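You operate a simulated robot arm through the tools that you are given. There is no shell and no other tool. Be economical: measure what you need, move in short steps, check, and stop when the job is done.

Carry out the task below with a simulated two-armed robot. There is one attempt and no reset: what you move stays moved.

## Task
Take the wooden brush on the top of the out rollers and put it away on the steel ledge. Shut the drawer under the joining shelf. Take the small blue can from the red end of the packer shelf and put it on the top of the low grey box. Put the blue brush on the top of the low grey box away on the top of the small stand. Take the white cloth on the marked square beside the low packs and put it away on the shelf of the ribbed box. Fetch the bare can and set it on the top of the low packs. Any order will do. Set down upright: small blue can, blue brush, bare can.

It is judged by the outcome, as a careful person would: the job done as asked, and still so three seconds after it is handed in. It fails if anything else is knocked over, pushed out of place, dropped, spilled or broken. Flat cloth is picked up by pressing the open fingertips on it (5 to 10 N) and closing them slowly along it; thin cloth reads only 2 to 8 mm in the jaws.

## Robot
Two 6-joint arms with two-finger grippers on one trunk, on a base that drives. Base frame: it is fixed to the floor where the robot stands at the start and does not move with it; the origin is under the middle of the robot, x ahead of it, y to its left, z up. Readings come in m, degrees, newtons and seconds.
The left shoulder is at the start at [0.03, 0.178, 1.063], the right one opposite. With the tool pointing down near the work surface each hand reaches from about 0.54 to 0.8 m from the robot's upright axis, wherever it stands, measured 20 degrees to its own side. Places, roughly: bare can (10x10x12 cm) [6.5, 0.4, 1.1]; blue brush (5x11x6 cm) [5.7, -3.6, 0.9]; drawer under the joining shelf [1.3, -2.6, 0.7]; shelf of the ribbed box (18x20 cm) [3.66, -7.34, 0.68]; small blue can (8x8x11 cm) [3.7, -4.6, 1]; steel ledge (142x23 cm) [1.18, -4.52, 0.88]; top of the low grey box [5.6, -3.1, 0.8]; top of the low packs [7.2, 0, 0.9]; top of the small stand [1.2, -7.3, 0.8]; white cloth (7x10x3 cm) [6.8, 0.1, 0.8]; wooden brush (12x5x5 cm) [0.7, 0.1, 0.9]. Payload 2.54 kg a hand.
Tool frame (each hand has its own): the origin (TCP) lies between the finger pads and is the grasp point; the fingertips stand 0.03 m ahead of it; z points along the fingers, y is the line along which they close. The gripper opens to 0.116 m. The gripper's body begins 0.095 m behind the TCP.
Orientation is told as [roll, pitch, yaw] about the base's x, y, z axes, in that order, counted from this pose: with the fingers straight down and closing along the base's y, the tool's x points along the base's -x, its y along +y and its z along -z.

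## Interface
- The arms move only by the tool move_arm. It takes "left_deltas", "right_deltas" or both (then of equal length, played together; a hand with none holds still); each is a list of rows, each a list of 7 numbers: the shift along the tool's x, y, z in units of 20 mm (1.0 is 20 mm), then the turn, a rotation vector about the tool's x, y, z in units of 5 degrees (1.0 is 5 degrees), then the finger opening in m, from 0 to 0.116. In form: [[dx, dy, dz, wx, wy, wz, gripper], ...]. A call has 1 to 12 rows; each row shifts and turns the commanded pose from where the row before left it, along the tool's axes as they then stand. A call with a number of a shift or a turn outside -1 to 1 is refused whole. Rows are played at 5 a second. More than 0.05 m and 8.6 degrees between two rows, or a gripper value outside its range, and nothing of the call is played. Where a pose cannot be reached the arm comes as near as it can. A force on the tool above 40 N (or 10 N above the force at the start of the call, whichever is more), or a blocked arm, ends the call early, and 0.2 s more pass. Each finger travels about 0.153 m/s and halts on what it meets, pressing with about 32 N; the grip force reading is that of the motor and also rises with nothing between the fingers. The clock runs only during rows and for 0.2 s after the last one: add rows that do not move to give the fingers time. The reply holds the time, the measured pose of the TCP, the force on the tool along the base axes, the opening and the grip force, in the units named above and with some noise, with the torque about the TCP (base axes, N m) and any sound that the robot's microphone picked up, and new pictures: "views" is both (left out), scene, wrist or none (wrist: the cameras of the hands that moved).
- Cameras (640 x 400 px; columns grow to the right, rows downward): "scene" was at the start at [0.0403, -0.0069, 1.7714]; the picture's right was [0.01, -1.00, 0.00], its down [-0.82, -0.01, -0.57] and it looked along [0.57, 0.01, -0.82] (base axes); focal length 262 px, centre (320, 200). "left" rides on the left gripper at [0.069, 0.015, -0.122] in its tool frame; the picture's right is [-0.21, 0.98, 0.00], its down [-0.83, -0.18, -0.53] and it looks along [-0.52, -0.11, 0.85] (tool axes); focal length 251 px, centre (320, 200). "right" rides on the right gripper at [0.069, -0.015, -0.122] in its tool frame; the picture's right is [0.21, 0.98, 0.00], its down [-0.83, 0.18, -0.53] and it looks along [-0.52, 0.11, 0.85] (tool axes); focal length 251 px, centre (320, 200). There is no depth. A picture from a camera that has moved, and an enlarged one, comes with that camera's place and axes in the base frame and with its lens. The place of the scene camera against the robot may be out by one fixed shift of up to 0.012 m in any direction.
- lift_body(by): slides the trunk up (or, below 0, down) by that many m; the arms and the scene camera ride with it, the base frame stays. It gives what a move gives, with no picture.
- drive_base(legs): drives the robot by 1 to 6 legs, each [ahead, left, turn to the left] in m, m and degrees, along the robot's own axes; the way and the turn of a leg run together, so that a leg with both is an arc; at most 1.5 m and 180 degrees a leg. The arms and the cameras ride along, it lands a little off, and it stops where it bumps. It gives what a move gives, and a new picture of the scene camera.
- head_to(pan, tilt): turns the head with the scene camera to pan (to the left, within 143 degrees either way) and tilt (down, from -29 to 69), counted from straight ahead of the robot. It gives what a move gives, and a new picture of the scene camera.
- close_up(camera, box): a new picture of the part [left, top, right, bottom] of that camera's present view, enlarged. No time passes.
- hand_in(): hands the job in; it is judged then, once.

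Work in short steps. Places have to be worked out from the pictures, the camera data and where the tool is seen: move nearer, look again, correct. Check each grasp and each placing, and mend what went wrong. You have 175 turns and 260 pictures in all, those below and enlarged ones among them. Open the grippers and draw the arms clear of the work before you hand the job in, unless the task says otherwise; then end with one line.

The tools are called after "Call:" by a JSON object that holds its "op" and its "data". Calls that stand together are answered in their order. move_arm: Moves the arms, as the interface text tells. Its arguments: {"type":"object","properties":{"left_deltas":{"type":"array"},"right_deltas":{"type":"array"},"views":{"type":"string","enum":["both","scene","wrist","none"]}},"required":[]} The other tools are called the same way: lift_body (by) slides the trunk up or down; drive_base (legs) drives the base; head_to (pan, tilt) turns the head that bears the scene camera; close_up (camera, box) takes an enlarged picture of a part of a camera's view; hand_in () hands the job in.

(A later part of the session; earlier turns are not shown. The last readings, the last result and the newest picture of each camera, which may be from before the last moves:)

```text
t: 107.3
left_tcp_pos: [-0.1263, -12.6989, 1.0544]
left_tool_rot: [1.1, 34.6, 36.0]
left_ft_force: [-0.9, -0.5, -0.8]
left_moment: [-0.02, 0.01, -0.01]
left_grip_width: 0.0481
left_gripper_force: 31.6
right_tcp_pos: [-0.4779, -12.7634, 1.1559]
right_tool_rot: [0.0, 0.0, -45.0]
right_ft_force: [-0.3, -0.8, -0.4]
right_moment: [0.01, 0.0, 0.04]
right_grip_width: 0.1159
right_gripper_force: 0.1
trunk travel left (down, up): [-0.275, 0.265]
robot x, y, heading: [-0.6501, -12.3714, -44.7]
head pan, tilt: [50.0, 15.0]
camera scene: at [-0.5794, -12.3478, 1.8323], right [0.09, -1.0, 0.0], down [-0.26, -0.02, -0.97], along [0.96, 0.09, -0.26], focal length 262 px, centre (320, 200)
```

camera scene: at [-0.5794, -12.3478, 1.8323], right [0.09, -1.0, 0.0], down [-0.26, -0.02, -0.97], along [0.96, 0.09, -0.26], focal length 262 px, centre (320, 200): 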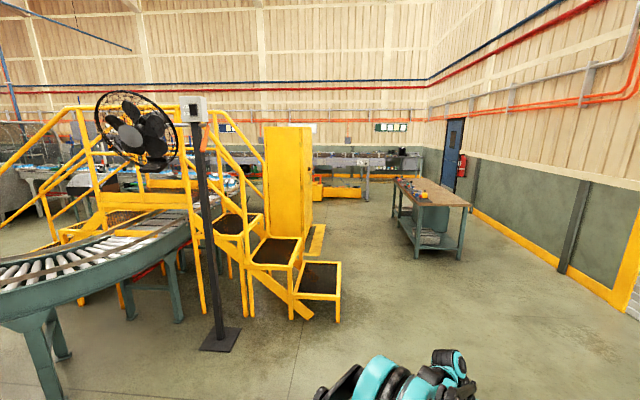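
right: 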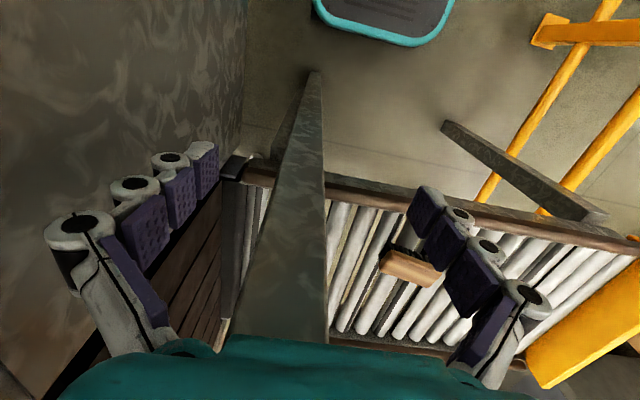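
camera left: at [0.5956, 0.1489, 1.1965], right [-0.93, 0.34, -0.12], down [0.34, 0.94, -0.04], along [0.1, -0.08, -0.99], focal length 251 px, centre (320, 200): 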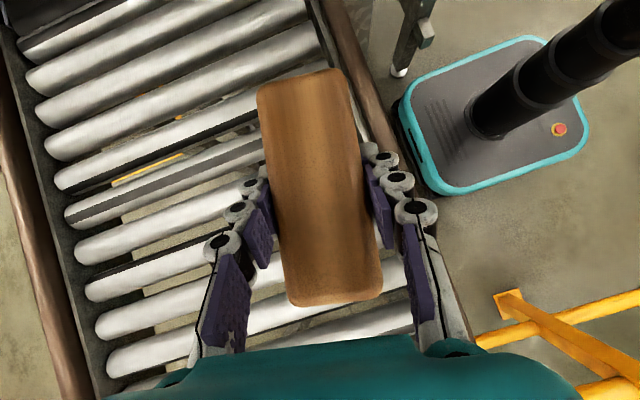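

There's a passage between the stairs and the workbench. I'll turn to face +x and drive along y≈−12.95.

Call:
{"op": "drive_base", "data": {"legs": [[0, 0, 45], [0.9, -0.6, 0], [1.3, 0, 0]]}}

Call:
{"op": "head_to", "data": {"pan": 40, "tilt": 15}}

```text
t: 121.1
left_tcp_pos: [2.1561, -12.8233, 1.0546]
left_tool_rot: [1.1, 34.6, 80.9]
left_ft_force: [0.7, -0.2, -1.0]
left_moment: [-0.01, -0.03, 0.0]
left_grip_width: 0.048
left_gripper_force: 32.3
right_tcp_pos: [1.953, -13.1171, 1.1554]
right_tool_rot: [0.0, 0.0, -0.1]
right_ft_force: [0.1, 0.6, -0.5]
right_moment: [0.01, -0.02, 0.0]
right_grip_width: 0.1157
right_gripper_force: 0.0
trunk travel left (down, up): [-0.275, 0.265]
robot x, y, heading: [1.5487, -12.9582, -0.1]
head pan, tilt: [50.0, 15.0]
camera scene: at [1.5814, -12.8949, 1.8323], right [0.77, -0.64, 0.0], down [-0.17, -0.2, -0.97], along [0.62, 0.74, -0.26], focal length 262 px, centre (320, 200)
```

scene: 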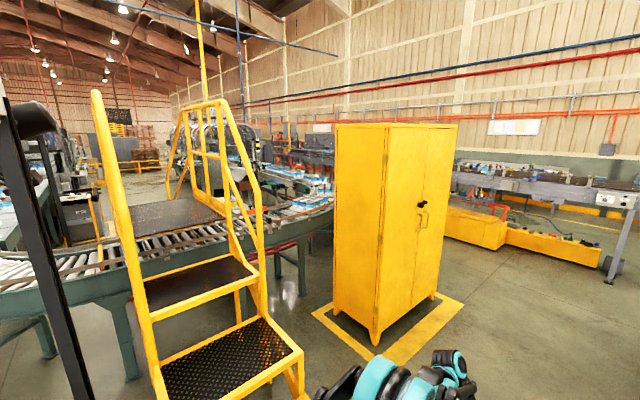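

```text
t: 121.8
left_tcp_pos: [2.1567, -12.8224, 1.0548]
left_tool_rot: [1.2, 34.5, 80.9]
left_ft_force: [0.7, 1.1, -0.9]
left_moment: [0.01, 0.0, 0.03]
left_grip_width: 0.0477
left_gripper_force: 32.2
right_tcp_pos: [1.9523, -13.1175, 1.1559]
right_tool_rot: [-0.1, -0.1, -0.1]
right_ft_force: [0.9, -0.4, 0.1]
right_moment: [-0.01, 0.01, 0.01]
right_grip_width: 0.1157
right_gripper_force: 0.0
trunk travel left (down, up): [-0.275, 0.265]
robot x, y, heading: [1.5524, -12.9596, 0.1]
head pan, tilt: [40.0, 15.0]
camera scene: at [1.5923, -12.9063, 1.8323], right [0.64, -0.77, 0.0], down [-0.2, -0.17, -0.97], along [0.74, 0.62, -0.26], focal length 262 px, centre (320, 200)
```

scene: 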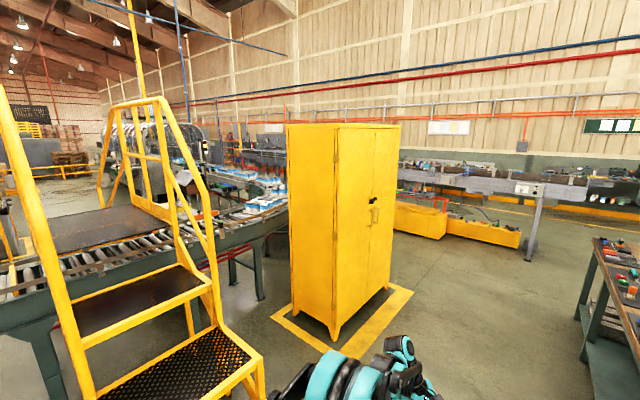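

Passage between cabinet and bench is about 1.4 m. I drive through at y≈−12.6, then turn north.

Call:
{"op": "drive_base", "data": {"legs": [[1.4, 0.35, 0], [1.4, 0, 0], [0.5, 0, 0], [0, 0, 90]]}}

Call:
{"op": "head_to", "data": {"pan": 0, "tilt": 15}}

```text
t: 142.0
left_tcp_pos: [4.7175, -11.9626, 1.055]
left_tool_rot: [1.1, 34.6, 171.9]
left_ft_force: [-0.3, -0.2, -1.9]
left_moment: [0.03, 0.02, 0.01]
left_grip_width: 0.0482
left_gripper_force: 31.8
right_tcp_pos: [5.0157, -12.1614, 1.1564]
right_tool_rot: [-0.1, 0.0, 90.9]
right_ft_force: [-0.3, 0.0, -0.1]
right_moment: [-0.01, 0.04, 0.01]
right_grip_width: 0.1161
right_gripper_force: 0.0
trunk travel left (down, up): [-0.275, 0.265]
robot x, y, heading: [4.8636, -12.5619, 91.2]
head pan, tilt: [40.0, 15.0]
camera scene: at [4.8019, -12.5316, 1.8323], right [0.75, 0.66, 0.0], down [0.17, -0.2, -0.97], along [-0.63, 0.73, -0.26], focal length 262 px, centre (320, 200)
```

scene: 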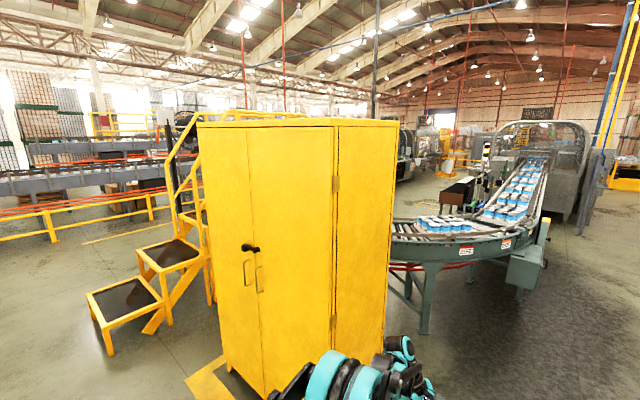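

```text
t: 143.1
left_tcp_pos: [4.7184, -11.9634, 1.0544]
left_tool_rot: [1.1, 34.6, 171.9]
left_ft_force: [-0.1, -0.2, -0.8]
left_moment: [0.02, 0.03, -0.02]
left_grip_width: 0.048
left_gripper_force: 32.0
right_tcp_pos: [5.0166, -12.1626, 1.1562]
right_tool_rot: [-0.2, -0.1, 91.1]
right_ft_force: [0.3, -0.6, 0.3]
right_moment: [-0.02, 0.02, 0.02]
right_grip_width: 0.1161
right_gripper_force: 0.1
trunk travel left (down, up): [-0.275, 0.265]
robot x, y, heading: [4.8655, -12.5667, 91.1]
head pan, tilt: [0.0, 15.0]
camera scene: at [4.8616, -12.5086, 1.8323], right [1.0, 0.02, 0.0], down [0.0, -0.26, -0.97], along [-0.02, 0.97, -0.26], focal length 262 px, centre (320, 200)
```

scene: 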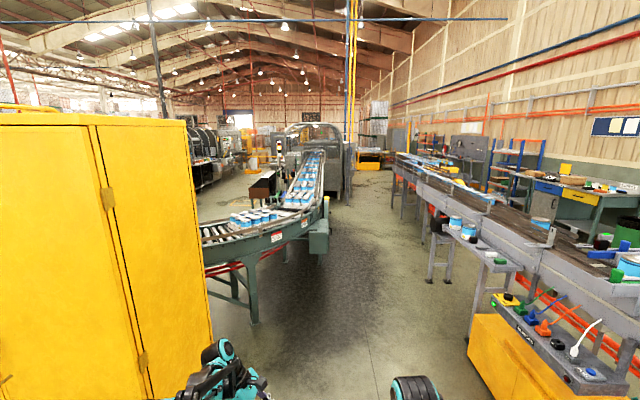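

An aisle runs north between the packer line and the right-hand bench. I'll raise the trunk so the elbows clear benches, check elbow width, and shift toward the middle at x≈5.5.

Call:
{"op": "lift_body", "data": {"by": 0.2}}

Call:
{"op": "drive_base", "data": {"legs": [[0.8, -0.6, -1]]}}

Call:
{"op": "head_to", "data": {"pan": -25, "tilt": 30}}

```text
t: 145.2
left_tcp_pos: [4.7178, -11.9627, 1.2551]
left_tool_rot: [1.1, 34.6, 171.9]
left_ft_force: [0.0, -0.9, -1.1]
left_moment: [0.01, -0.01, -0.01]
left_grip_width: 0.0482
left_gripper_force: 32.1
right_tcp_pos: [5.0167, -12.1622, 1.355]
right_tool_rot: [-0.1, 0.0, 91.0]
right_ft_force: [0.1, 0.1, 0.2]
right_moment: [0.01, 0.02, -0.02]
right_grip_width: 0.1159
right_gripper_force: 0.1
trunk travel left (down, up): [-0.475, 0.065]
robot x, y, heading: [4.8653, -12.5621, 90.7]
head pan, tilt: [0.0, 15.0]
```

```text
t: 150.4
left_tcp_pos: [5.3183, -11.1545, 1.2546]
left_tool_rot: [1.1, 34.6, 171.2]
left_ft_force: [-0.5, -0.5, -0.8]
left_moment: [-0.01, 0.0, -0.03]
left_grip_width: 0.0481
left_gripper_force: 31.7
right_tcp_pos: [5.6129, -11.3582, 1.3555]
right_tool_rot: [0.0, 0.0, 90.1]
right_ft_force: [-0.7, 0.0, -0.1]
right_moment: [0.02, 0.0, -0.01]
right_grip_width: 0.116
right_gripper_force: 0.0
trunk travel left (down, up): [-0.475, 0.065]
robot x, y, heading: [5.4553, -11.7597, 90.4]
head pan, tilt: [0.0, 15.0]
camera scene: at [5.4546, -11.7031, 2.0323], right [1.0, 0.0, 0.0], down [0.0, -0.26, -0.97], along [0.0, 0.97, -0.26], focal length 262 px, centre (320, 200)
```

scene: 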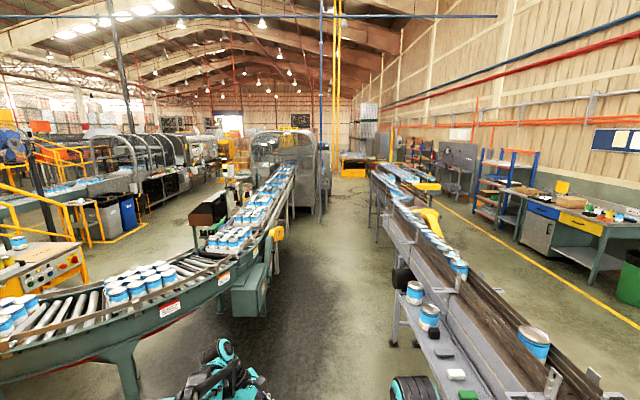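

```text
t: 151.3
left_tcp_pos: [5.318, -11.1556, 1.2548]
left_tool_rot: [1.2, 34.6, 171.2]
left_ft_force: [-0.3, -0.6, -0.7]
left_moment: [0.01, -0.01, -0.03]
left_grip_width: 0.0479
left_gripper_force: 31.9
right_tcp_pos: [5.6129, -11.3579, 1.3558]
right_tool_rot: [-0.1, 0.0, 90.1]
right_ft_force: [-1.4, -0.3, -0.2]
right_moment: [0.04, 0.0, -0.02]
right_grip_width: 0.1161
right_gripper_force: 0.1
trunk travel left (down, up): [-0.475, 0.065]
robot x, y, heading: [5.4538, -11.7579, 90.2]
head pan, tilt: [-25.0, 30.0]
camera scene: at [5.4927, -11.7144, 2.0081], right [0.91, -0.42, 0.0], down [-0.21, -0.45, -0.87], along [0.36, 0.79, -0.5], focal length 262 px, centre (320, 200)
```

scene: 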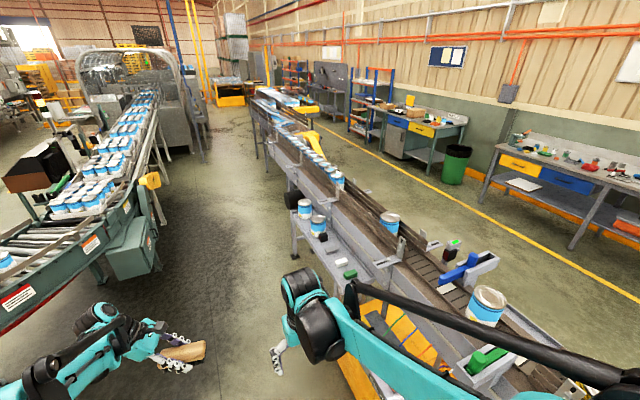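

I'll advance north to y≈−8.6, staying mid-gap, and look again.

Call:
{"op": "head_to", "data": {"pan": 0, "tilt": 25}}

Call:
{"op": "drive_base", "data": {"legs": [[1.5, -0.1, 0], [1.5, -0.2, 0]]}}

```text
t: 152.2
left_tcp_pos: [5.3179, -11.1553, 1.2552]
left_tool_rot: [1.1, 34.5, 171.1]
left_ft_force: [0.0, 0.3, -0.9]
left_moment: [-0.01, -0.02, -0.01]
left_grip_width: 0.0483
left_gripper_force: 32.1
right_tcp_pos: [5.6139, -11.3589, 1.3566]
right_tool_rot: [-0.1, 0.0, 90.2]
right_ft_force: [-0.4, 0.2, -0.1]
right_moment: [0.02, 0.04, 0.01]
right_grip_width: 0.1161
right_gripper_force: 0.1
trunk travel left (down, up): [-0.475, 0.065]
robot x, y, heading: [5.458, -11.76, 90.4]
head pan, tilt: [0.0, 25.0]
camera scene: at [5.455, -11.7041, 2.016], right [1.0, 0.0, 0.0], down [0.0, -0.42, -0.91], along [0.0, 0.91, -0.42], focal length 262 px, centre (320, 200)
```

scene: 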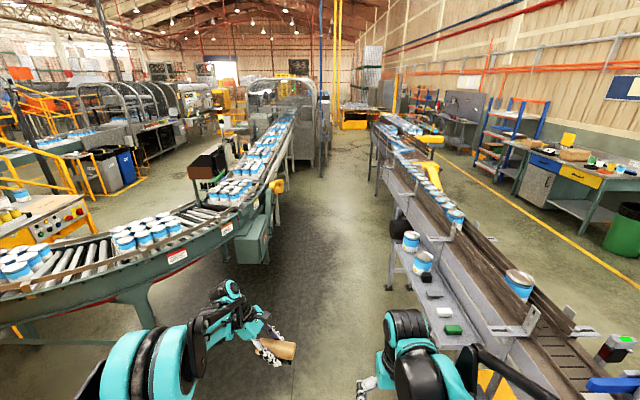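

```text
refused: leg 1 is longer than a leg can be; nothing moved
```

Call:
{"op": "drive_base", "data": {"legs": [[1.45, -0.1, 0], [1.45, -0.2, 0]]}}

```text
t: 166.3
left_tcp_pos: [5.5827, -8.245, 1.2551]
left_tool_rot: [1.1, 34.6, 171.4]
left_ft_force: [0.0, 0.8, -1.3]
left_moment: [-0.01, 0.02, 0.0]
left_grip_width: 0.0478
left_gripper_force: 31.7
right_tcp_pos: [5.8794, -8.4451, 1.3554]
right_tool_rot: [-0.1, -0.1, 90.4]
right_ft_force: [1.1, 0.5, -0.4]
right_moment: [-0.02, 0.0, 0.02]
right_grip_width: 0.1159
right_gripper_force: 0.1
trunk travel left (down, up): [-0.475, 0.065]
robot x, y, heading: [5.726, -8.8481, 90.4]
head pan, tilt: [0.0, 25.0]
camera scene: at [5.7232, -8.7926, 2.0161], right [1.0, 0.01, 0.0], down [0.0, -0.42, -0.91], along [-0.01, 0.91, -0.42], focal length 262 px, centre (320, 200)
```

scene: 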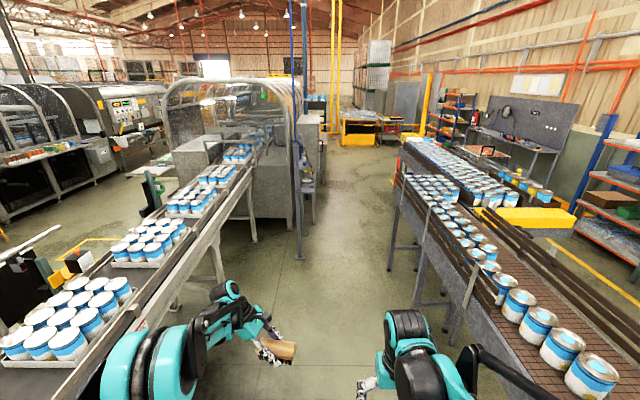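

I zoom on the packer and grey-box region to identify targets.

Call:
{"op": "close_up", "data": {"camera": "scene", "box": [150, 80, 350, 205]}}

Call:
{"op": "close_up", "data": {"camera": "scene", "box": [0, 80, 200, 205]}}

```text
3.20 times, centred on (250, 142) of scene
camera zoom: at [5.7232, -8.7926, 2.0161], right [1.0, 0.01, 0.0], down [0.0, -0.42, -0.91], along [-0.01, 0.91, -0.42], focal length 839 px, centre (544, 384)
```

zoom: 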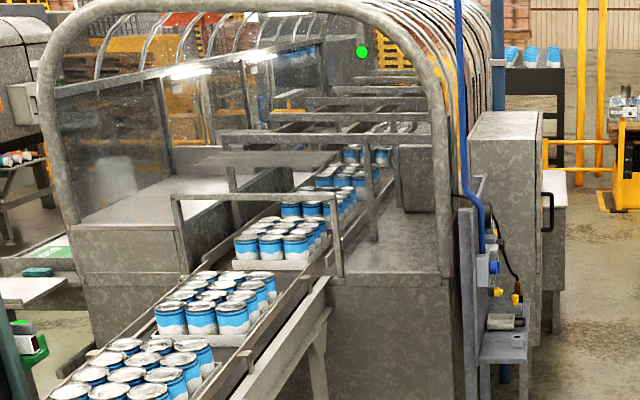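

```text
3.20 times, centred on (100, 142) of scene
camera zoom: at [5.7232, -8.7926, 2.0161], right [1.0, 0.01, 0.0], down [0.0, -0.42, -0.91], along [-0.01, 0.91, -0.42], focal length 839 px, centre (1024, 384)
```

zoom: 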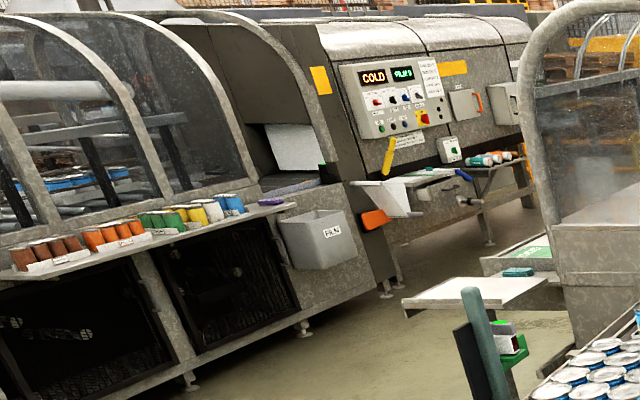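

Ledge, open drawer and packer shelf are all identified across the way. Now on toward the low grey box, keeping x≈6.25.

Call:
{"op": "drive_base", "data": {"legs": [[1.4, -0.25, 0], [1.4, -0.25, 0], [1.0, 0, 0]]}}

Call:
{"op": "head_to", "data": {"pan": 25, "tilt": 30}}

```text
t: 184.8
left_tcp_pos: [6.0759, -4.4465, 1.2555]
left_tool_rot: [1.0, 34.6, 171.1]
left_ft_force: [1.1, -0.8, -1.3]
left_moment: [-0.01, 0.02, 0.01]
left_grip_width: 0.048
left_gripper_force: 31.8
right_tcp_pos: [6.372, -4.6496, 1.3556]
right_tool_rot: [-0.2, 0.1, 90.2]
right_ft_force: [0.8, -0.4, -0.5]
right_moment: [0.01, 0.0, 0.0]
right_grip_width: 0.1161
right_gripper_force: 0.0
trunk travel left (down, up): [-0.475, 0.065]
robot x, y, heading: [6.2181, -5.0469, 90.2]
head pan, tilt: [0.0, 25.0]
camera scene: at [6.213, -4.9958, 2.0161], right [1.0, 0.0, 0.0], down [0.0, -0.42, -0.91], along [0.0, 0.91, -0.42], focal length 262 px, centre (320, 200)
```

scene: 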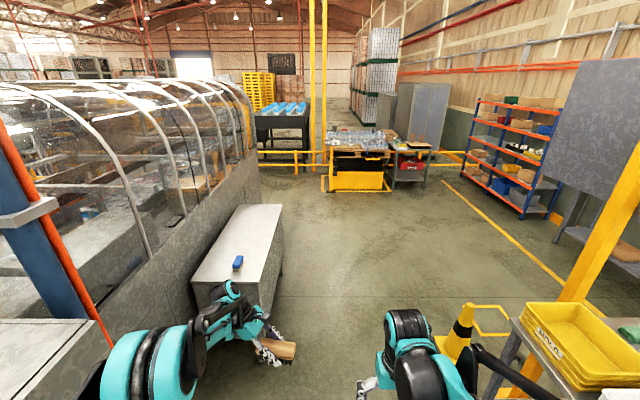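

```text
t: 185.7
left_tcp_pos: [6.0764, -4.4458, 1.2542]
left_tool_rot: [1.1, 34.6, 171.1]
left_ft_force: [-0.7, 0.4, -0.8]
left_moment: [0.03, -0.02, -0.02]
left_grip_width: 0.0483
left_gripper_force: 32.3
right_tcp_pos: [6.3721, -4.6487, 1.3556]
right_tool_rot: [-0.2, -0.1, 90.2]
right_ft_force: [0.0, 0.5, 0.6]
right_moment: [-0.03, 0.01, 0.01]
right_grip_width: 0.1159
right_gripper_force: 0.1
trunk travel left (down, up): [-0.475, 0.065]
robot x, y, heading: [6.2092, -5.0505, 90.3]
head pan, tilt: [25.0, 30.0]
camera scene: at [6.1749, -5.0061, 2.0081], right [0.91, 0.43, 0.0], down [0.21, -0.45, -0.87], along [-0.37, 0.78, -0.5], focal length 262 px, centre (320, 200)
```

scene: 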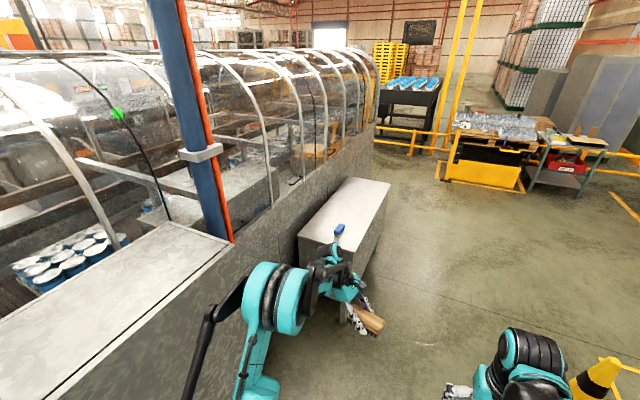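

The blue brush stands on the low grey box near (5.66, −3.65). I'll drive abreast and turn to face west so the right hand can reach it.

Call:
{"op": "drive_base", "data": {"legs": [[1.2, -0.13, 0], [0, 0, 90]]}}

Call:
{"op": "head_to", "data": {"pan": -10, "tilt": 55}}

```text
t: 195.7
left_tcp_pos: [5.7382, -3.9751, 1.2546]
left_tool_rot: [1.0, 34.6, -99.5]
left_ft_force: [0.4, -0.8, -1.0]
left_moment: [0.0, -0.02, -0.01]
left_grip_width: 0.0482
left_gripper_force: 32.1
right_tcp_pos: [5.9443, -3.681, 1.3565]
right_tool_rot: [0.0, 0.1, 179.6]
right_ft_force: [-0.5, 0.1, -0.1]
right_moment: [-0.01, -0.01, 0.01]
right_grip_width: 0.1161
right_gripper_force: 0.1
trunk travel left (down, up): [-0.475, 0.065]
robot x, y, heading: [6.3415, -3.8432, 179.5]
head pan, tilt: [25.0, 30.0]
camera scene: at [6.2891, -3.8883, 2.0081], right [-0.42, 0.91, 0.0], down [0.45, 0.21, -0.87], along [-0.79, -0.36, -0.5], focal length 262 px, centre (320, 200)
```

scene: 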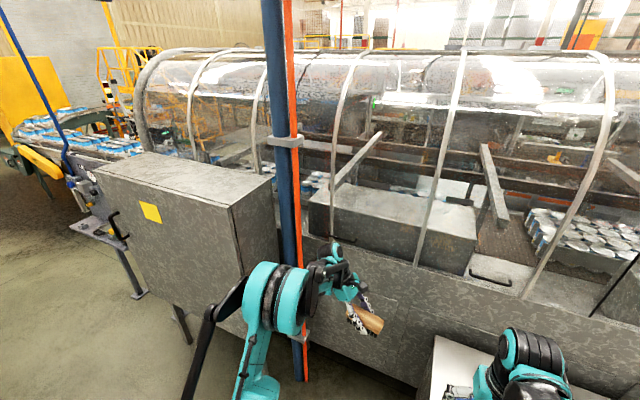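

```text
t: 196.7
left_tcp_pos: [5.7375, -3.9751, 1.2549]
left_tool_rot: [1.1, 34.7, -99.5]
left_ft_force: [-0.3, 0.8, -0.8]
left_moment: [-0.03, 0.02, 0.04]
left_grip_width: 0.0481
left_gripper_force: 31.7
right_tcp_pos: [5.9441, -3.6804, 1.3554]
right_tool_rot: [-0.1, -0.2, 179.6]
right_ft_force: [0.6, -0.4, 0.1]
right_moment: [0.02, 0.01, -0.02]
right_grip_width: 0.1162
right_gripper_force: 0.0
trunk travel left (down, up): [-0.475, 0.065]
robot x, y, heading: [6.3447, -3.8432, 179.5]
head pan, tilt: [-10.0, 55.0]
camera scene: at [6.3004, -3.8377, 1.9721], right [0.18, 0.98, 0.0], down [0.81, -0.15, -0.57], along [-0.56, 0.1, -0.82], focal length 262 px, centre (320, 200)
```

scene: 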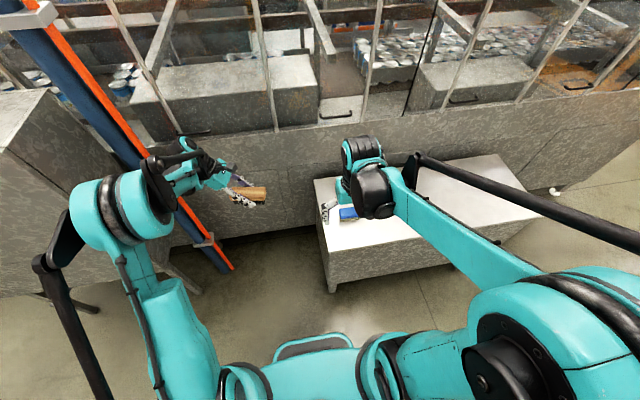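

The right hand is above the brush; I look through its camera.

Call:
{"op": "move_arm", "data": {"right_deltas": [[0, 0, 0, 0, 0, 0, 0.116]], "views": "wrist"}}

```text
t: 197.1
left_tcp_pos: [5.7385, -3.9754, 1.255]
left_tool_rot: [1.0, 34.7, -99.5]
left_ft_force: [-0.6, 0.4, -1.4]
left_moment: [0.0, 0.01, -0.01]
left_grip_width: 0.0482
left_gripper_force: 32.2
right_tcp_pos: [5.944, -3.6811, 1.3561]
right_tool_rot: [-0.1, 0.0, 179.5]
right_ft_force: [-0.6, 0.1, 0.4]
right_moment: [0.0, -0.03, 0.03]
right_grip_width: 0.1157
right_gripper_force: 0.1
trunk travel left (down, up): [-0.475, 0.065]
robot x, y, heading: [6.3415, -3.8403, 179.5]
head pan, tilt: [-10.0, 55.0]
camera right: at [6.0133, -3.6673, 1.4764], right [0.21, -0.98, 0.0], down [-0.83, -0.18, 0.53], along [-0.52, -0.11, -0.85], focal length 251 px, centre (320, 200)
```

right: 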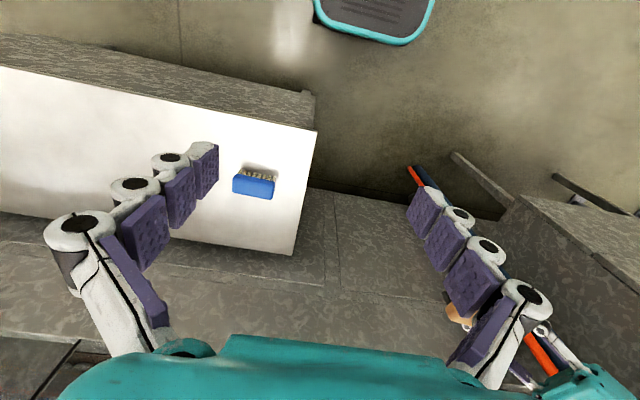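

The blue brush is upright at about (5.655, −3.56), long side along y. I swing the right hand over it while turning it 90° to close across its narrow side.

Call:
{"op": "move_arm", "data": {"right_deltas": [[-0.803, -0.344, 0, 0, 0, 1, 0.116], [-0.83, -0.273, 0, 0, 0, 1, 0.116], [-0.851, -0.199, 0, 0, 0, 1, 0.116], [-0.865, -0.124, 0, 0, 0, 1, 0.116], [-0.872, -0.049, 0, 0, 0, 1, 0.116], [-0.873, 0.028, 0, 0, 0, 1, 0.116], [-0.867, 0.104, 0, 0, 0, 1, 0.116], [-0.855, 0.179, 0, 0, 0, 1, 0.116], [-0.836, 0.253, 0, 0, 0, 1, 0.116], [-0.811, 0.325, 0, 0, 0, 1, 0.116], [-0.78, 0.394, 0, 0, 0, 1, 0.116], [-0.742, 0.46, 0, 0, 0, 1, 0.116]], "views": "none"}}

Call:
{"op": "move_arm", "data": {"right_deltas": [[-0.699, 0.523, 0, 0, 0, 1, 0.116], [-0.651, 0.582, 0, 0, 0, 1, 0.116], [-0.598, 0.637, 0, 0, 0, 1, 0.116], [-0.54, 0.687, 0, 0, 0, 1, 0.116], [-0.478, 0.731, 0, 0, 0, 1, 0.116], [-0.413, 0.77, 0, 0, 0, 1, 0.116], [0, 0, 1, 0, 0, 0, 0.116], [0, 0, 1, 0, 0, 0, 0.116], [0, 0, 1, 0, 0, 0, 0.116], [0, 0, 1, 0, 0, 0, 0.116], [0, 0, 1, 0, 0, 0, 0.116], [0, 0, 1, 0, 0, 0, 0.116]], "views": "both"}}

```text
t: 199.7
left_tcp_pos: [5.7372, -3.9733, 1.254]
left_tool_rot: [1.3, 34.6, -99.4]
left_ft_force: [-0.6, -0.1, -1.2]
left_moment: [-0.05, -0.01, 0.0]
left_grip_width: 0.0478
left_gripper_force: 31.5
right_tcp_pos: [5.7501, -3.5978, 1.3541]
right_tool_rot: [0.0, -0.1, 119.5]
right_ft_force: [-0.6, 0.4, 0.6]
right_moment: [0.02, 0.0, -0.02]
right_grip_width: 0.1161
right_gripper_force: 0.0
trunk travel left (down, up): [-0.475, 0.065]
robot x, y, heading: [6.3429, -3.8389, 179.7]
head pan, tilt: [-10.0, 55.0]
```

```text
t: 202.3
left_tcp_pos: [5.7376, -3.9744, 1.255]
left_tool_rot: [1.1, 34.5, -99.5]
left_ft_force: [-0.1, 0.5, -2.6]
left_moment: [-0.03, -0.08, 0.01]
left_grip_width: 0.0482
left_gripper_force: 31.7
right_tcp_pos: [5.6572, -3.5567, 1.2348]
right_tool_rot: [0.0, 0.1, 89.6]
right_ft_force: [-0.6, -0.1, -0.1]
right_moment: [0.01, -0.02, -0.01]
right_grip_width: 0.1157
right_gripper_force: 0.1
trunk travel left (down, up): [-0.475, 0.065]
robot x, y, heading: [6.344, -3.8407, 179.5]
head pan, tilt: [-10.0, 55.0]
camera scene: at [6.2996, -3.8373, 1.972], right [0.18, 0.98, 0.0], down [0.81, -0.15, -0.57], along [-0.56, 0.1, -0.82], focal length 262 px, centre (320, 200)
camera right: at [5.6704, -3.6263, 1.3556], right [-0.98, -0.21, 0.0], down [-0.18, 0.83, 0.54], along [-0.11, 0.52, -0.84], focal length 251 px, centre (320, 200)
```

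scene: 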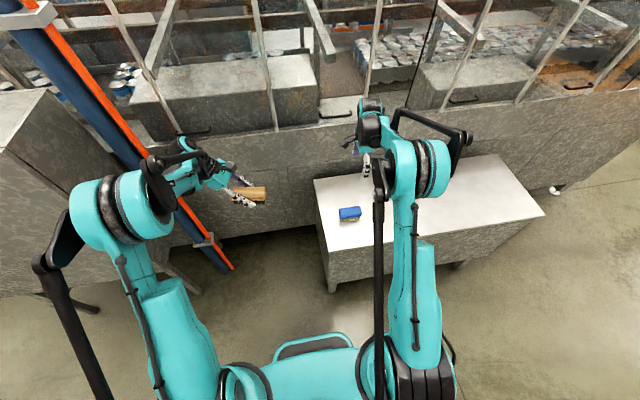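
right: 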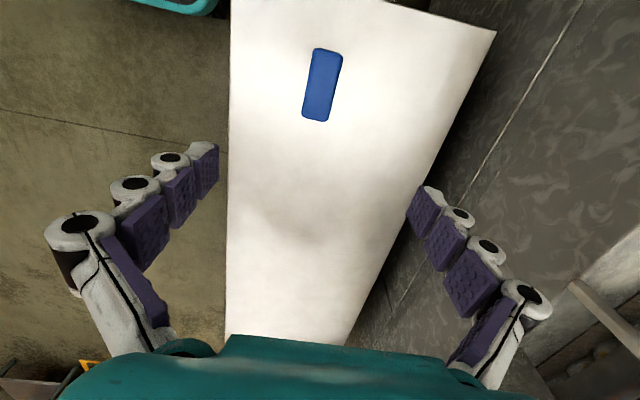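

The views agree: brush at (5.655, −3.57), top z≈0.88. I descend to just above it and look.

Call:
{"op": "move_arm", "data": {"right_deltas": [[0.65, 0.1, 1, 0, 0, 0, 0.116], [0, 0, 1, 0, 0, 0, 0.116], [0, 0, 1, 0, 0, 0, 0.116], [0, 0, 1, 0, 0, 0, 0.116], [0, 0, 1, 0, 0, 0, 0.116], [0, 0, 1, 0, 0, 0, 0.116], [0, 0, 1, 0, 0, 0, 0.116], [0, 0, 1, 0, 0, 0, 0.116], [0, 0, 1, 0, 0, 0, 0.116], [0, 0, 1, 0, 0, 0, 0.116], [0, 0, 1, 0, 0, 0, 0.116], [0, 0, 1, 0, 0, 0, 0.116]], "views": "wrist"}}

```text
t: 204.9
left_tcp_pos: [5.738, -3.9741, 1.2548]
left_tool_rot: [1.1, 34.6, -99.4]
left_ft_force: [0.3, -0.4, -1.0]
left_moment: [0.0, -0.02, 0.0]
left_grip_width: 0.0483
left_gripper_force: 32.1
right_tcp_pos: [5.6535, -3.5663, 0.9963]
right_tool_rot: [0.0, -0.1, 89.6]
right_ft_force: [0.3, -0.1, -1.2]
right_moment: [-0.01, -0.03, -0.02]
right_grip_width: 0.116
right_gripper_force: 0.0
trunk travel left (down, up): [-0.475, 0.065]
robot x, y, heading: [6.3462, -3.8446, 179.6]
head pan, tilt: [-10.0, 55.0]
camera right: at [5.6684, -3.6376, 1.1165], right [-0.98, -0.21, 0.0], down [-0.18, 0.83, 0.54], along [-0.11, 0.52, -0.84], focal length 251 px, centre (320, 200)
```

right: 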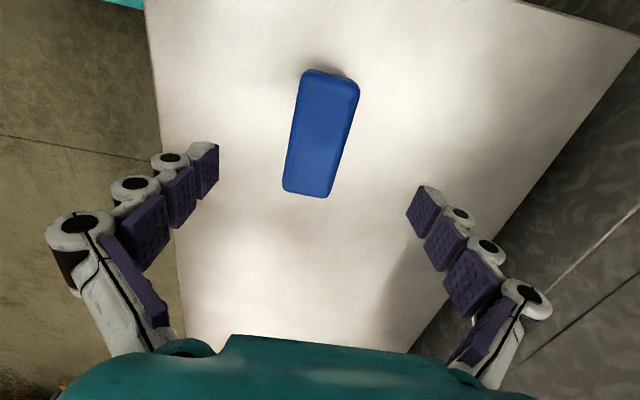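

Aligned. I descend the last 12 cm and close on the brush.

Call:
{"op": "move_arm", "data": {"right_deltas": [[0, 0, 1, 0, 0, 0, 0.116], [0, 0, 1, 0, 0, 0, 0.116], [0, 0, 1, 0, 0, 0, 0.116], [0, 0, 1, 0, 0, 0, 0.116], [0, 0, 1, 0, 0, 0, 0.116], [0, 0, 1, 0, 0, 0, 0.116], [0, 0, 0, 0, 0, 0, 0.116], [0, 0, 0, 0, 0, 0, 0.03], [0, 0, 0, 0, 0, 0, 0.03], [0, 0, 0, 0, 0, 0, 0.03], [0, 0, 0, 0, 0, 0, 0.03]], "views": "wrist"}}

```text
t: 207.3
left_tcp_pos: [5.7392, -3.9746, 1.2546]
left_tool_rot: [1.1, 34.6, -99.5]
left_ft_force: [0.0, 0.0, -0.5]
left_moment: [0.01, 0.0, 0.0]
left_grip_width: 0.0481
left_gripper_force: 32.2
right_tcp_pos: [5.697, -3.5736, 0.9427]
right_tool_rot: [0.1, -0.1, 89.6]
right_ft_force: [0.2, 0.1, -0.1]
right_moment: [0.0, -0.02, -0.01]
right_grip_width: 0.0301
right_gripper_force: 0.0
right hand out of reach, approached as far as the arm can: row 2, 3, 4, 5, 6
trunk travel left (down, up): [-0.475, 0.065]
robot x, y, heading: [6.3467, -3.8427, 179.5]
head pan, tilt: [-10.0, 55.0]
camera right: at [5.7126, -3.6441, 1.0631], right [-0.98, -0.21, 0.0], down [-0.17, 0.83, 0.54], along [-0.11, 0.52, -0.84], focal length 251 px, centre (320, 200)
```

right: 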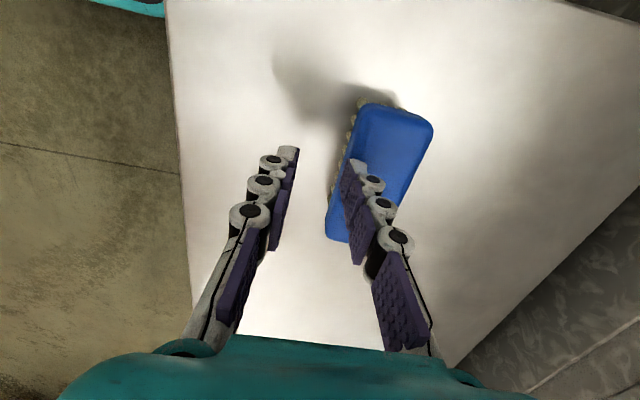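

The raised trunk limits reach. I raise and open the hand, then lower the trunk by 0.2 m.

Call:
{"op": "move_arm", "data": {"right_deltas": [[0, 0, -1, 0, 0, 0, 0.116], [0, 0, -1, 0, 0, 0, 0.116], [0, 0, -1, 0, 0, 0, 0.116], [0, 0, -1, 0, 0, 0, 0.116], [0, 0, -1, 0, 0, 0, 0.116], [0, 0, -1, 0, 0, 0, 0.116], [0, 0, -1, 0, 0, 0, 0.116], [0, 0, -1, 0, 0, 0, 0.116], [0, 0, -1, 0, 0, 0, 0.116], [0, 0, -1, 0, 0, 0, 0.116], [0, 0, -1, 0, 0, 0, 0.116], [0, 0, -1, 0, 0, 0, 0.116]], "views": "none"}}

Call:
{"op": "lift_body", "data": {"by": -0.2}}

Call:
{"op": "move_arm", "data": {"right_deltas": [[0, 0, 0, 0, 0, 0, 0.116]], "views": "wrist"}}

```text
t: 209.9
left_tcp_pos: [5.7384, -3.9746, 1.2538]
left_tool_rot: [1.1, 34.6, -99.5]
left_ft_force: [-1.1, 0.0, -0.8]
left_moment: [0.01, 0.03, 0.06]
left_grip_width: 0.0482
left_gripper_force: 31.9
right_tcp_pos: [5.6996, -3.5756, 1.1828]
right_tool_rot: [0.1, 0.0, 89.6]
right_ft_force: [-0.6, -0.1, 1.3]
right_moment: [0.0, -0.03, -0.01]
right_grip_width: 0.1163
right_gripper_force: 0.2
trunk travel left (down, up): [-0.475, 0.065]
robot x, y, heading: [6.3465, -3.8428, 179.8]
head pan, tilt: [-10.0, 55.0]
```

```text
t: 212.1
left_tcp_pos: [5.7385, -3.9753, 1.054]
left_tool_rot: [1.1, 34.5, -99.5]
left_ft_force: [0.5, 1.1, -0.6]
left_moment: [0.03, -0.02, -0.02]
left_grip_width: 0.0479
left_gripper_force: 32.6
right_tcp_pos: [5.697, -3.5752, 0.9836]
right_tool_rot: [0.1, -0.1, 89.7]
right_ft_force: [0.4, 0.2, 0.1]
right_moment: [-0.02, -0.03, -0.02]
right_grip_width: 0.1161
right_gripper_force: 0.2
trunk travel left (down, up): [-0.275, 0.265]
robot x, y, heading: [6.3419, -3.8455, 179.8]
head pan, tilt: [-10.0, 55.0]
```

```text
t: 212.5
left_tcp_pos: [5.7383, -3.9739, 1.0553]
left_tool_rot: [1.2, 34.6, -99.5]
left_ft_force: [0.1, -0.9, 0.5]
left_moment: [0.02, -0.01, 0.01]
left_grip_width: 0.0481
left_gripper_force: 31.6
right_tcp_pos: [5.6986, -3.5756, 0.9828]
right_tool_rot: [-0.1, -0.2, 89.5]
right_ft_force: [-0.9, 0.0, -0.1]
right_moment: [0.02, 0.05, -0.02]
right_grip_width: 0.116
right_gripper_force: 0.1
trunk travel left (down, up): [-0.275, 0.265]
robot x, y, heading: [6.341, -3.8448, 179.7]
head pan, tilt: [-10.0, 55.0]
camera right: at [5.7131, -3.6446, 1.1032], right [-0.98, -0.21, 0.0], down [-0.17, 0.83, 0.54], along [-0.11, 0.52, -0.84], focal length 251 px, centre (320, 200)
```

right: 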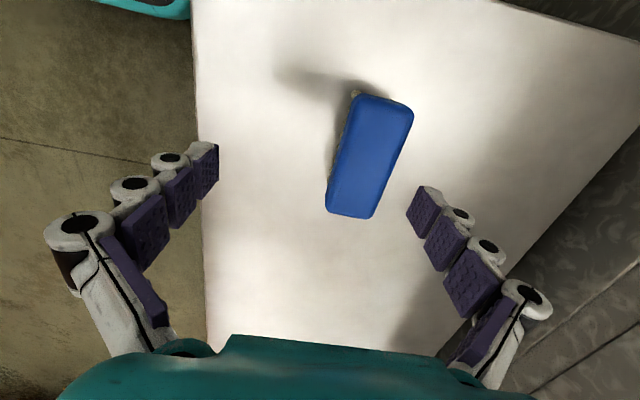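

Brush at (5.65, −3.567). I correct sideways by 5 cm, then descend and close.

Call:
{"op": "move_arm", "data": {"right_deltas": [[-0.2, 0.85, 0, 0, 0, 0, 0.116], [-0.2, 0.85, 0, 0, 0, 0, 0.116], [0, 0.7, 0, 0, 0, 0, 0.116], [0, 0, 1, 0, 0, 0, 0.116], [0, 0, 1, 0, 0, 0, 0.116], [0, 0, 1, 0, 0, 0, 0.116], [0, 0, 1, 0, 0, 0, 0.116], [0, 0, 1, 0, 0, 0, 0.116], [0, 0, 0.3, 0, 0, 0, 0.116], [0, 0, 0, 0, 0, 0, 0.116]], "views": "wrist"}}

```text
t: 214.7
left_tcp_pos: [5.7378, -3.9749, 1.0539]
left_tool_rot: [1.1, 34.5, -99.5]
left_ft_force: [-0.3, 0.2, -0.3]
left_moment: [0.03, 0.01, -0.01]
left_grip_width: 0.0481
left_gripper_force: 32.1
right_tcp_pos: [5.6509, -3.5646, 0.8769]
right_tool_rot: [-0.1, -0.1, 89.6]
right_ft_force: [-0.3, 0.4, 0.3]
right_moment: [-0.02, 0.02, 0.0]
right_grip_width: 0.116
right_gripper_force: 0.1
trunk travel left (down, up): [-0.275, 0.265]
robot x, y, heading: [6.3421, -3.8404, 179.8]
head pan, tilt: [-10.0, 55.0]
camera right: at [5.6643, -3.6361, 0.9974], right [-0.98, -0.21, 0.0], down [-0.18, 0.83, 0.54], along [-0.11, 0.52, -0.84], focal length 251 px, centre (320, 200)
```

right: 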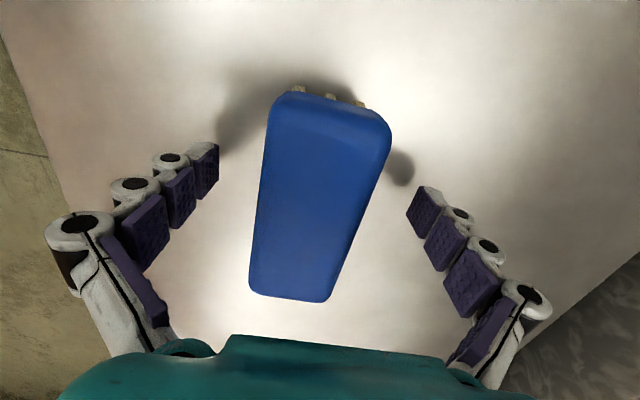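

Brush centred between the fingers; closing and then lifting.

Call:
{"op": "move_arm", "data": {"right_deltas": [[0, 0, 0, 0, 0, 0, 0.03], [0, 0, 0, 0, 0, 0, 0.03], [0, 0, 0, 0, 0, 0, 0.03], [0, 0, 0, 0, 0, 0, 0.03]], "views": "none"}}

Call:
{"op": "move_arm", "data": {"right_deltas": [[0, 0, -0.5, 0, 0, 0, 0.02], [0, 0, -1, 0, 0, 0, 0.02], [0, 0, -1, 0, 0, 0, 0.02], [0, 0, -1, 0, 0, 0, 0.02], [0, 0, -1, 0, 0, 0, 0.02], [0, 0, -1, 0, 0, 0, 0.02], [0, 0, -1, 0, 0, 0, 0.02], [0, -1, 0, 0, 0, 0, 0.02], [0, -1, 0, 0, 0, 0, 0.02], [0, -1, 0, 0, 0, 0, 0.02], [0, -1, 0, 0, 0, 0, 0.02], [0, -1, 0, 0, 0, 0, 0.02]], "views": "wrist"}}

```text
t: 215.7
left_tcp_pos: [5.7399, -3.9748, 1.0558]
left_tool_rot: [0.9, 34.6, -99.4]
left_ft_force: [0.2, 0.1, -1.5]
left_moment: [0.0, -0.01, -0.01]
left_grip_width: 0.048
left_gripper_force: 32.0
right_tcp_pos: [5.6516, -3.5666, 0.8794]
right_tool_rot: [0.0, -0.1, 89.7]
right_ft_force: [0.5, 1.8, 20.7]
right_moment: [-0.01, -0.23, 0.11]
right_grip_width: 0.0476
right_gripper_force: 32.1
trunk travel left (down, up): [-0.275, 0.265]
robot x, y, heading: [6.3434, -3.8424, 179.7]
head pan, tilt: [-10.0, 55.0]
```

```text
t: 218.3
left_tcp_pos: [5.7386, -3.9752, 1.055]
left_tool_rot: [1.1, 34.6, -99.5]
left_ft_force: [0.3, 0.5, -1.0]
left_moment: [0.03, 0.01, 0.03]
left_grip_width: 0.048
left_gripper_force: 32.0
right_tcp_pos: [5.7512, -3.5679, 1.0077]
right_tool_rot: [0.0, -0.1, 89.5]
right_ft_force: [-0.2, -0.1, -0.9]
right_moment: [-0.02, 0.02, 0.03]
right_grip_width: 0.0475
right_gripper_force: 32.0
trunk travel left (down, up): [-0.275, 0.265]
robot x, y, heading: [6.3473, -3.8426, 179.7]
head pan, tilt: [-10.0, 55.0]
camera right: at [5.7657, -3.6373, 1.1276], right [-0.98, -0.21, 0.0], down [-0.17, 0.83, 0.54], along [-0.11, 0.52, -0.84], focal length 251 px, centre (320, 200)
```

right: 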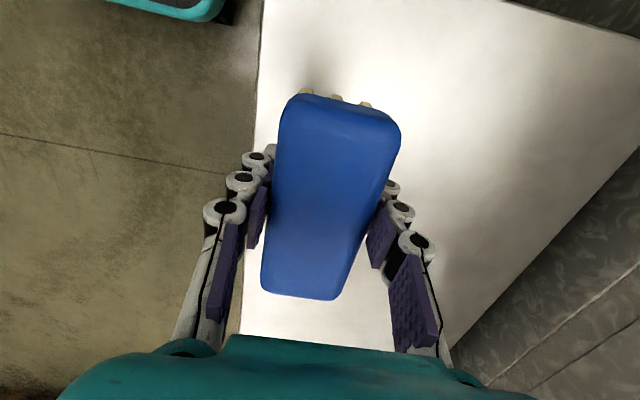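

Both brushes are held. I turn north and look at the way to the aisle.

Call:
{"op": "drive_base", "data": {"legs": [[-0.1, 0, 0], [0, 0, -90]]}}

Call:
{"op": "head_to", "data": {"pan": 25, "tilt": 20}}

```text
t: 223.2
left_tcp_pos: [6.3062, -3.2391, 1.054]
left_tool_rot: [1.1, 34.6, 171.0]
left_ft_force: [-0.1, -0.1, -1.1]
left_moment: [-0.02, 0.01, 0.02]
left_grip_width: 0.0481
left_gripper_force: 32.5
right_tcp_pos: [6.7138, -3.2482, 1.0072]
right_tool_rot: [0.0, -0.1, 0.0]
right_ft_force: [-0.1, -0.1, -1.1]
right_moment: [-0.01, 0.06, 0.02]
right_grip_width: 0.0475
right_gripper_force: 32.6
trunk travel left (down, up): [-0.275, 0.265]
robot x, y, heading: [6.4413, -3.847, 90.3]
head pan, tilt: [-10.0, 55.0]
camera scene: at [6.4546, -3.8095, 1.772], right [0.99, -0.17, 0.0], down [-0.14, -0.81, -0.57], along [0.1, 0.56, -0.82], focal length 262 px, centre (320, 200)
```

scene: 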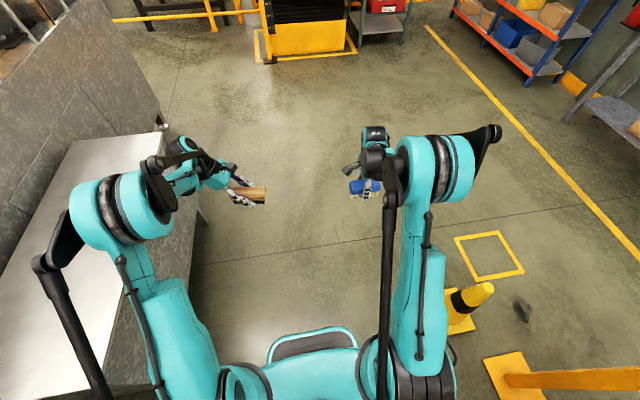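

```text
t: 224.2
left_tcp_pos: [6.3061, -3.2403, 1.0546]
left_tool_rot: [1.1, 34.6, 170.9]
left_ft_force: [0.4, 0.2, -1.1]
left_moment: [0.0, 0.0, 0.0]
left_grip_width: 0.048
left_gripper_force: 32.0
right_tcp_pos: [6.714, -3.2479, 1.0069]
right_tool_rot: [0.0, -0.1, 0.1]
right_ft_force: [0.2, -0.2, -0.7]
right_moment: [0.01, 0.01, 0.01]
right_grip_width: 0.0475
right_gripper_force: 32.3
trunk travel left (down, up): [-0.275, 0.265]
robot x, y, heading: [6.4384, -3.8419, 90.2]
head pan, tilt: [25.0, 20.0]
camera scene: at [6.4025, -3.7961, 1.8241], right [0.91, 0.42, 0.0], down [0.15, -0.31, -0.94], along [-0.4, 0.85, -0.34], focal length 262 px, centre (320, 200)
```

scene: 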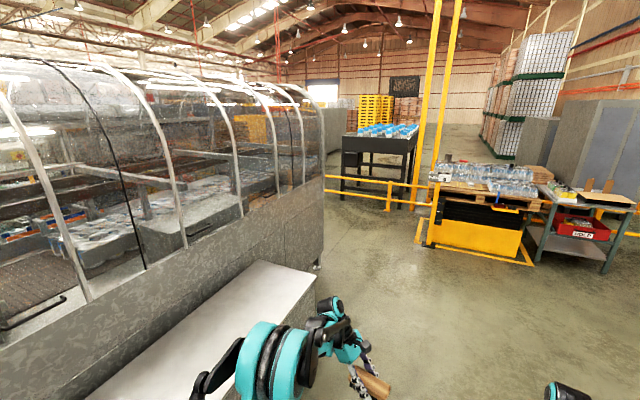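

Clear floor to the north end of the packer (y≈−1.4). I drive up and curve left around its end.

Call:
{"op": "drive_base", "data": {"legs": [[1.2, 0.15, 0], [1.1, 0.2, 0], [0, 0, 45], [0.9, -0.1, 0]]}}

Call:
{"op": "head_to", "data": {"pan": 45, "tilt": 20}}

```text
t: 242.1
left_tcp_pos: [5.0419, -0.4812, 1.0543]
left_tool_rot: [1.1, 34.6, -145.6]
left_ft_force: [0.3, -0.3, -1.7]
left_moment: [0.0, -0.04, -0.04]
left_grip_width: 0.048
left_gripper_force: 31.7
right_tcp_pos: [5.3433, -0.2085, 1.007]
right_tool_rot: [0.0, -0.1, 43.4]
right_ft_force: [-0.3, 0.5, -1.1]
right_moment: [-0.02, 0.01, -0.02]
right_grip_width: 0.0477
right_gripper_force: 31.8
trunk travel left (down, up): [-0.275, 0.265]
robot x, y, heading: [5.5563, -0.8312, 133.3]
head pan, tilt: [25.0, 20.0]
camera scene: at [5.4884, -0.8213, 1.8241], right [0.37, 0.93, 0.0], down [0.32, -0.13, -0.94], along [-0.87, 0.35, -0.34], focal length 262 px, centre (320, 200)
```

scene: 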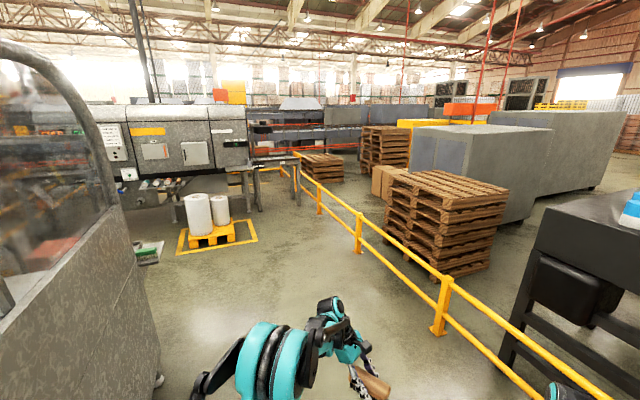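

```text
t: 242.9
left_tcp_pos: [5.0424, -0.4815, 1.0551]
left_tool_rot: [1.1, 34.7, -145.7]
left_ft_force: [-0.4, 0.1, -0.4]
left_moment: [0.02, 0.01, 0.0]
left_grip_width: 0.048
left_gripper_force: 32.4
right_tcp_pos: [5.3444, -0.2075, 1.0077]
right_tool_rot: [0.0, -0.1, 43.3]
right_ft_force: [0.1, 0.1, -1.4]
right_moment: [0.0, 0.02, 0.01]
right_grip_width: 0.0477
right_gripper_force: 32.3
trunk travel left (down, up): [-0.275, 0.265]
robot x, y, heading: [5.5572, -0.8242, 133.7]
head pan, tilt: [45.0, 20.0]
camera scene: at [5.4823, -0.8534, 1.8241], right [0.03, 1.0, 0.0], down [0.34, -0.01, -0.94], along [-0.94, 0.03, -0.34], focal length 262 px, centre (320, 200)
```

scene: 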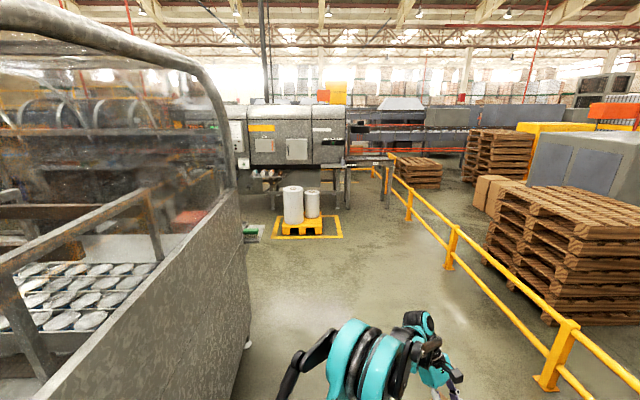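

I turn west with a shift away from the packer, then pass its corner, avoiding the white rolls at x≈2.

Call:
{"op": "drive_base", "data": {"legs": [[0, -0.25, 0], [0, 0, 46], [1.3, 0, 0], [1.2, 0, 0]]}}

Call:
{"op": "head_to", "data": {"pan": 60, "tilt": 25}}

```text
t: 258.6
left_tcp_pos: [2.6334, -0.7758, 1.055]
left_tool_rot: [1.1, 34.6, -99.1]
left_ft_force: [-0.1, 0.4, -1.0]
left_moment: [0.0, -0.02, -0.01]
left_grip_width: 0.0484
left_gripper_force: 31.8
right_tcp_pos: [2.644, -0.3694, 1.007]
right_tool_rot: [0.0, -0.1, 89.8]
right_ft_force: [0.0, -0.2, -1.3]
right_moment: [-0.04, -0.04, 0.0]
right_grip_width: 0.0475
right_gripper_force: 32.0
trunk travel left (down, up): [-0.275, 0.265]
robot x, y, heading: [3.2387, -0.6419, 179.9]
head pan, tilt: [45.0, 20.0]
camera scene: at [3.2001, -0.7149, 1.8241], right [-0.71, 0.71, 0.0], down [0.24, 0.24, -0.94], along [-0.67, -0.66, -0.34], focal length 262 px, centre (320, 200)
```

scene: 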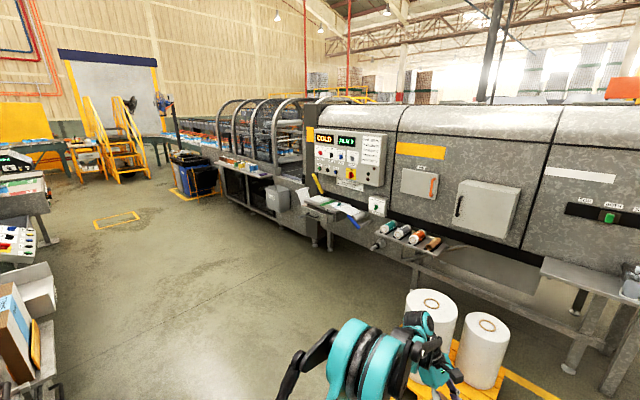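

```text
t: 259.4
left_tcp_pos: [2.6346, -0.7766, 1.054]
left_tool_rot: [1.2, 34.6, -99.2]
left_ft_force: [0.1, 0.1, -0.7]
left_moment: [-0.01, -0.01, -0.05]
left_grip_width: 0.0483
left_gripper_force: 32.5
right_tcp_pos: [2.6439, -0.3692, 1.0075]
right_tool_rot: [0.0, -0.1, 89.8]
right_ft_force: [-0.3, 1.0, -1.5]
right_moment: [-0.01, 0.04, 0.01]
right_grip_width: 0.0474
right_gripper_force: 32.3
trunk travel left (down, up): [-0.275, 0.265]
robot x, y, heading: [3.2389, -0.6443, 179.8]
head pan, tilt: [60.0, 25.0]
camera scene: at [3.2204, -0.7288, 1.8161], right [-0.86, 0.5, 0.0], down [0.21, 0.37, -0.91], along [-0.46, -0.78, -0.42], focal length 262 px, centre (320, 200)
```

scene: 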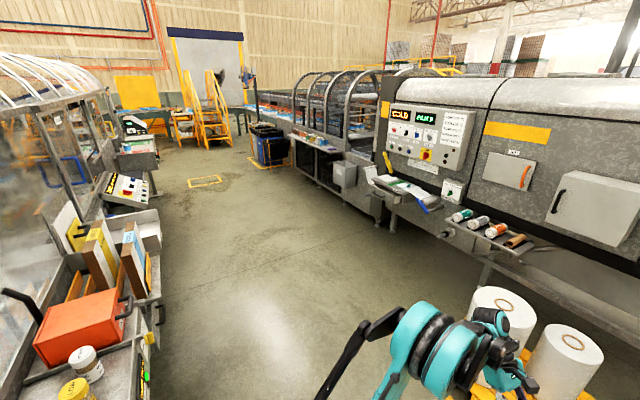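

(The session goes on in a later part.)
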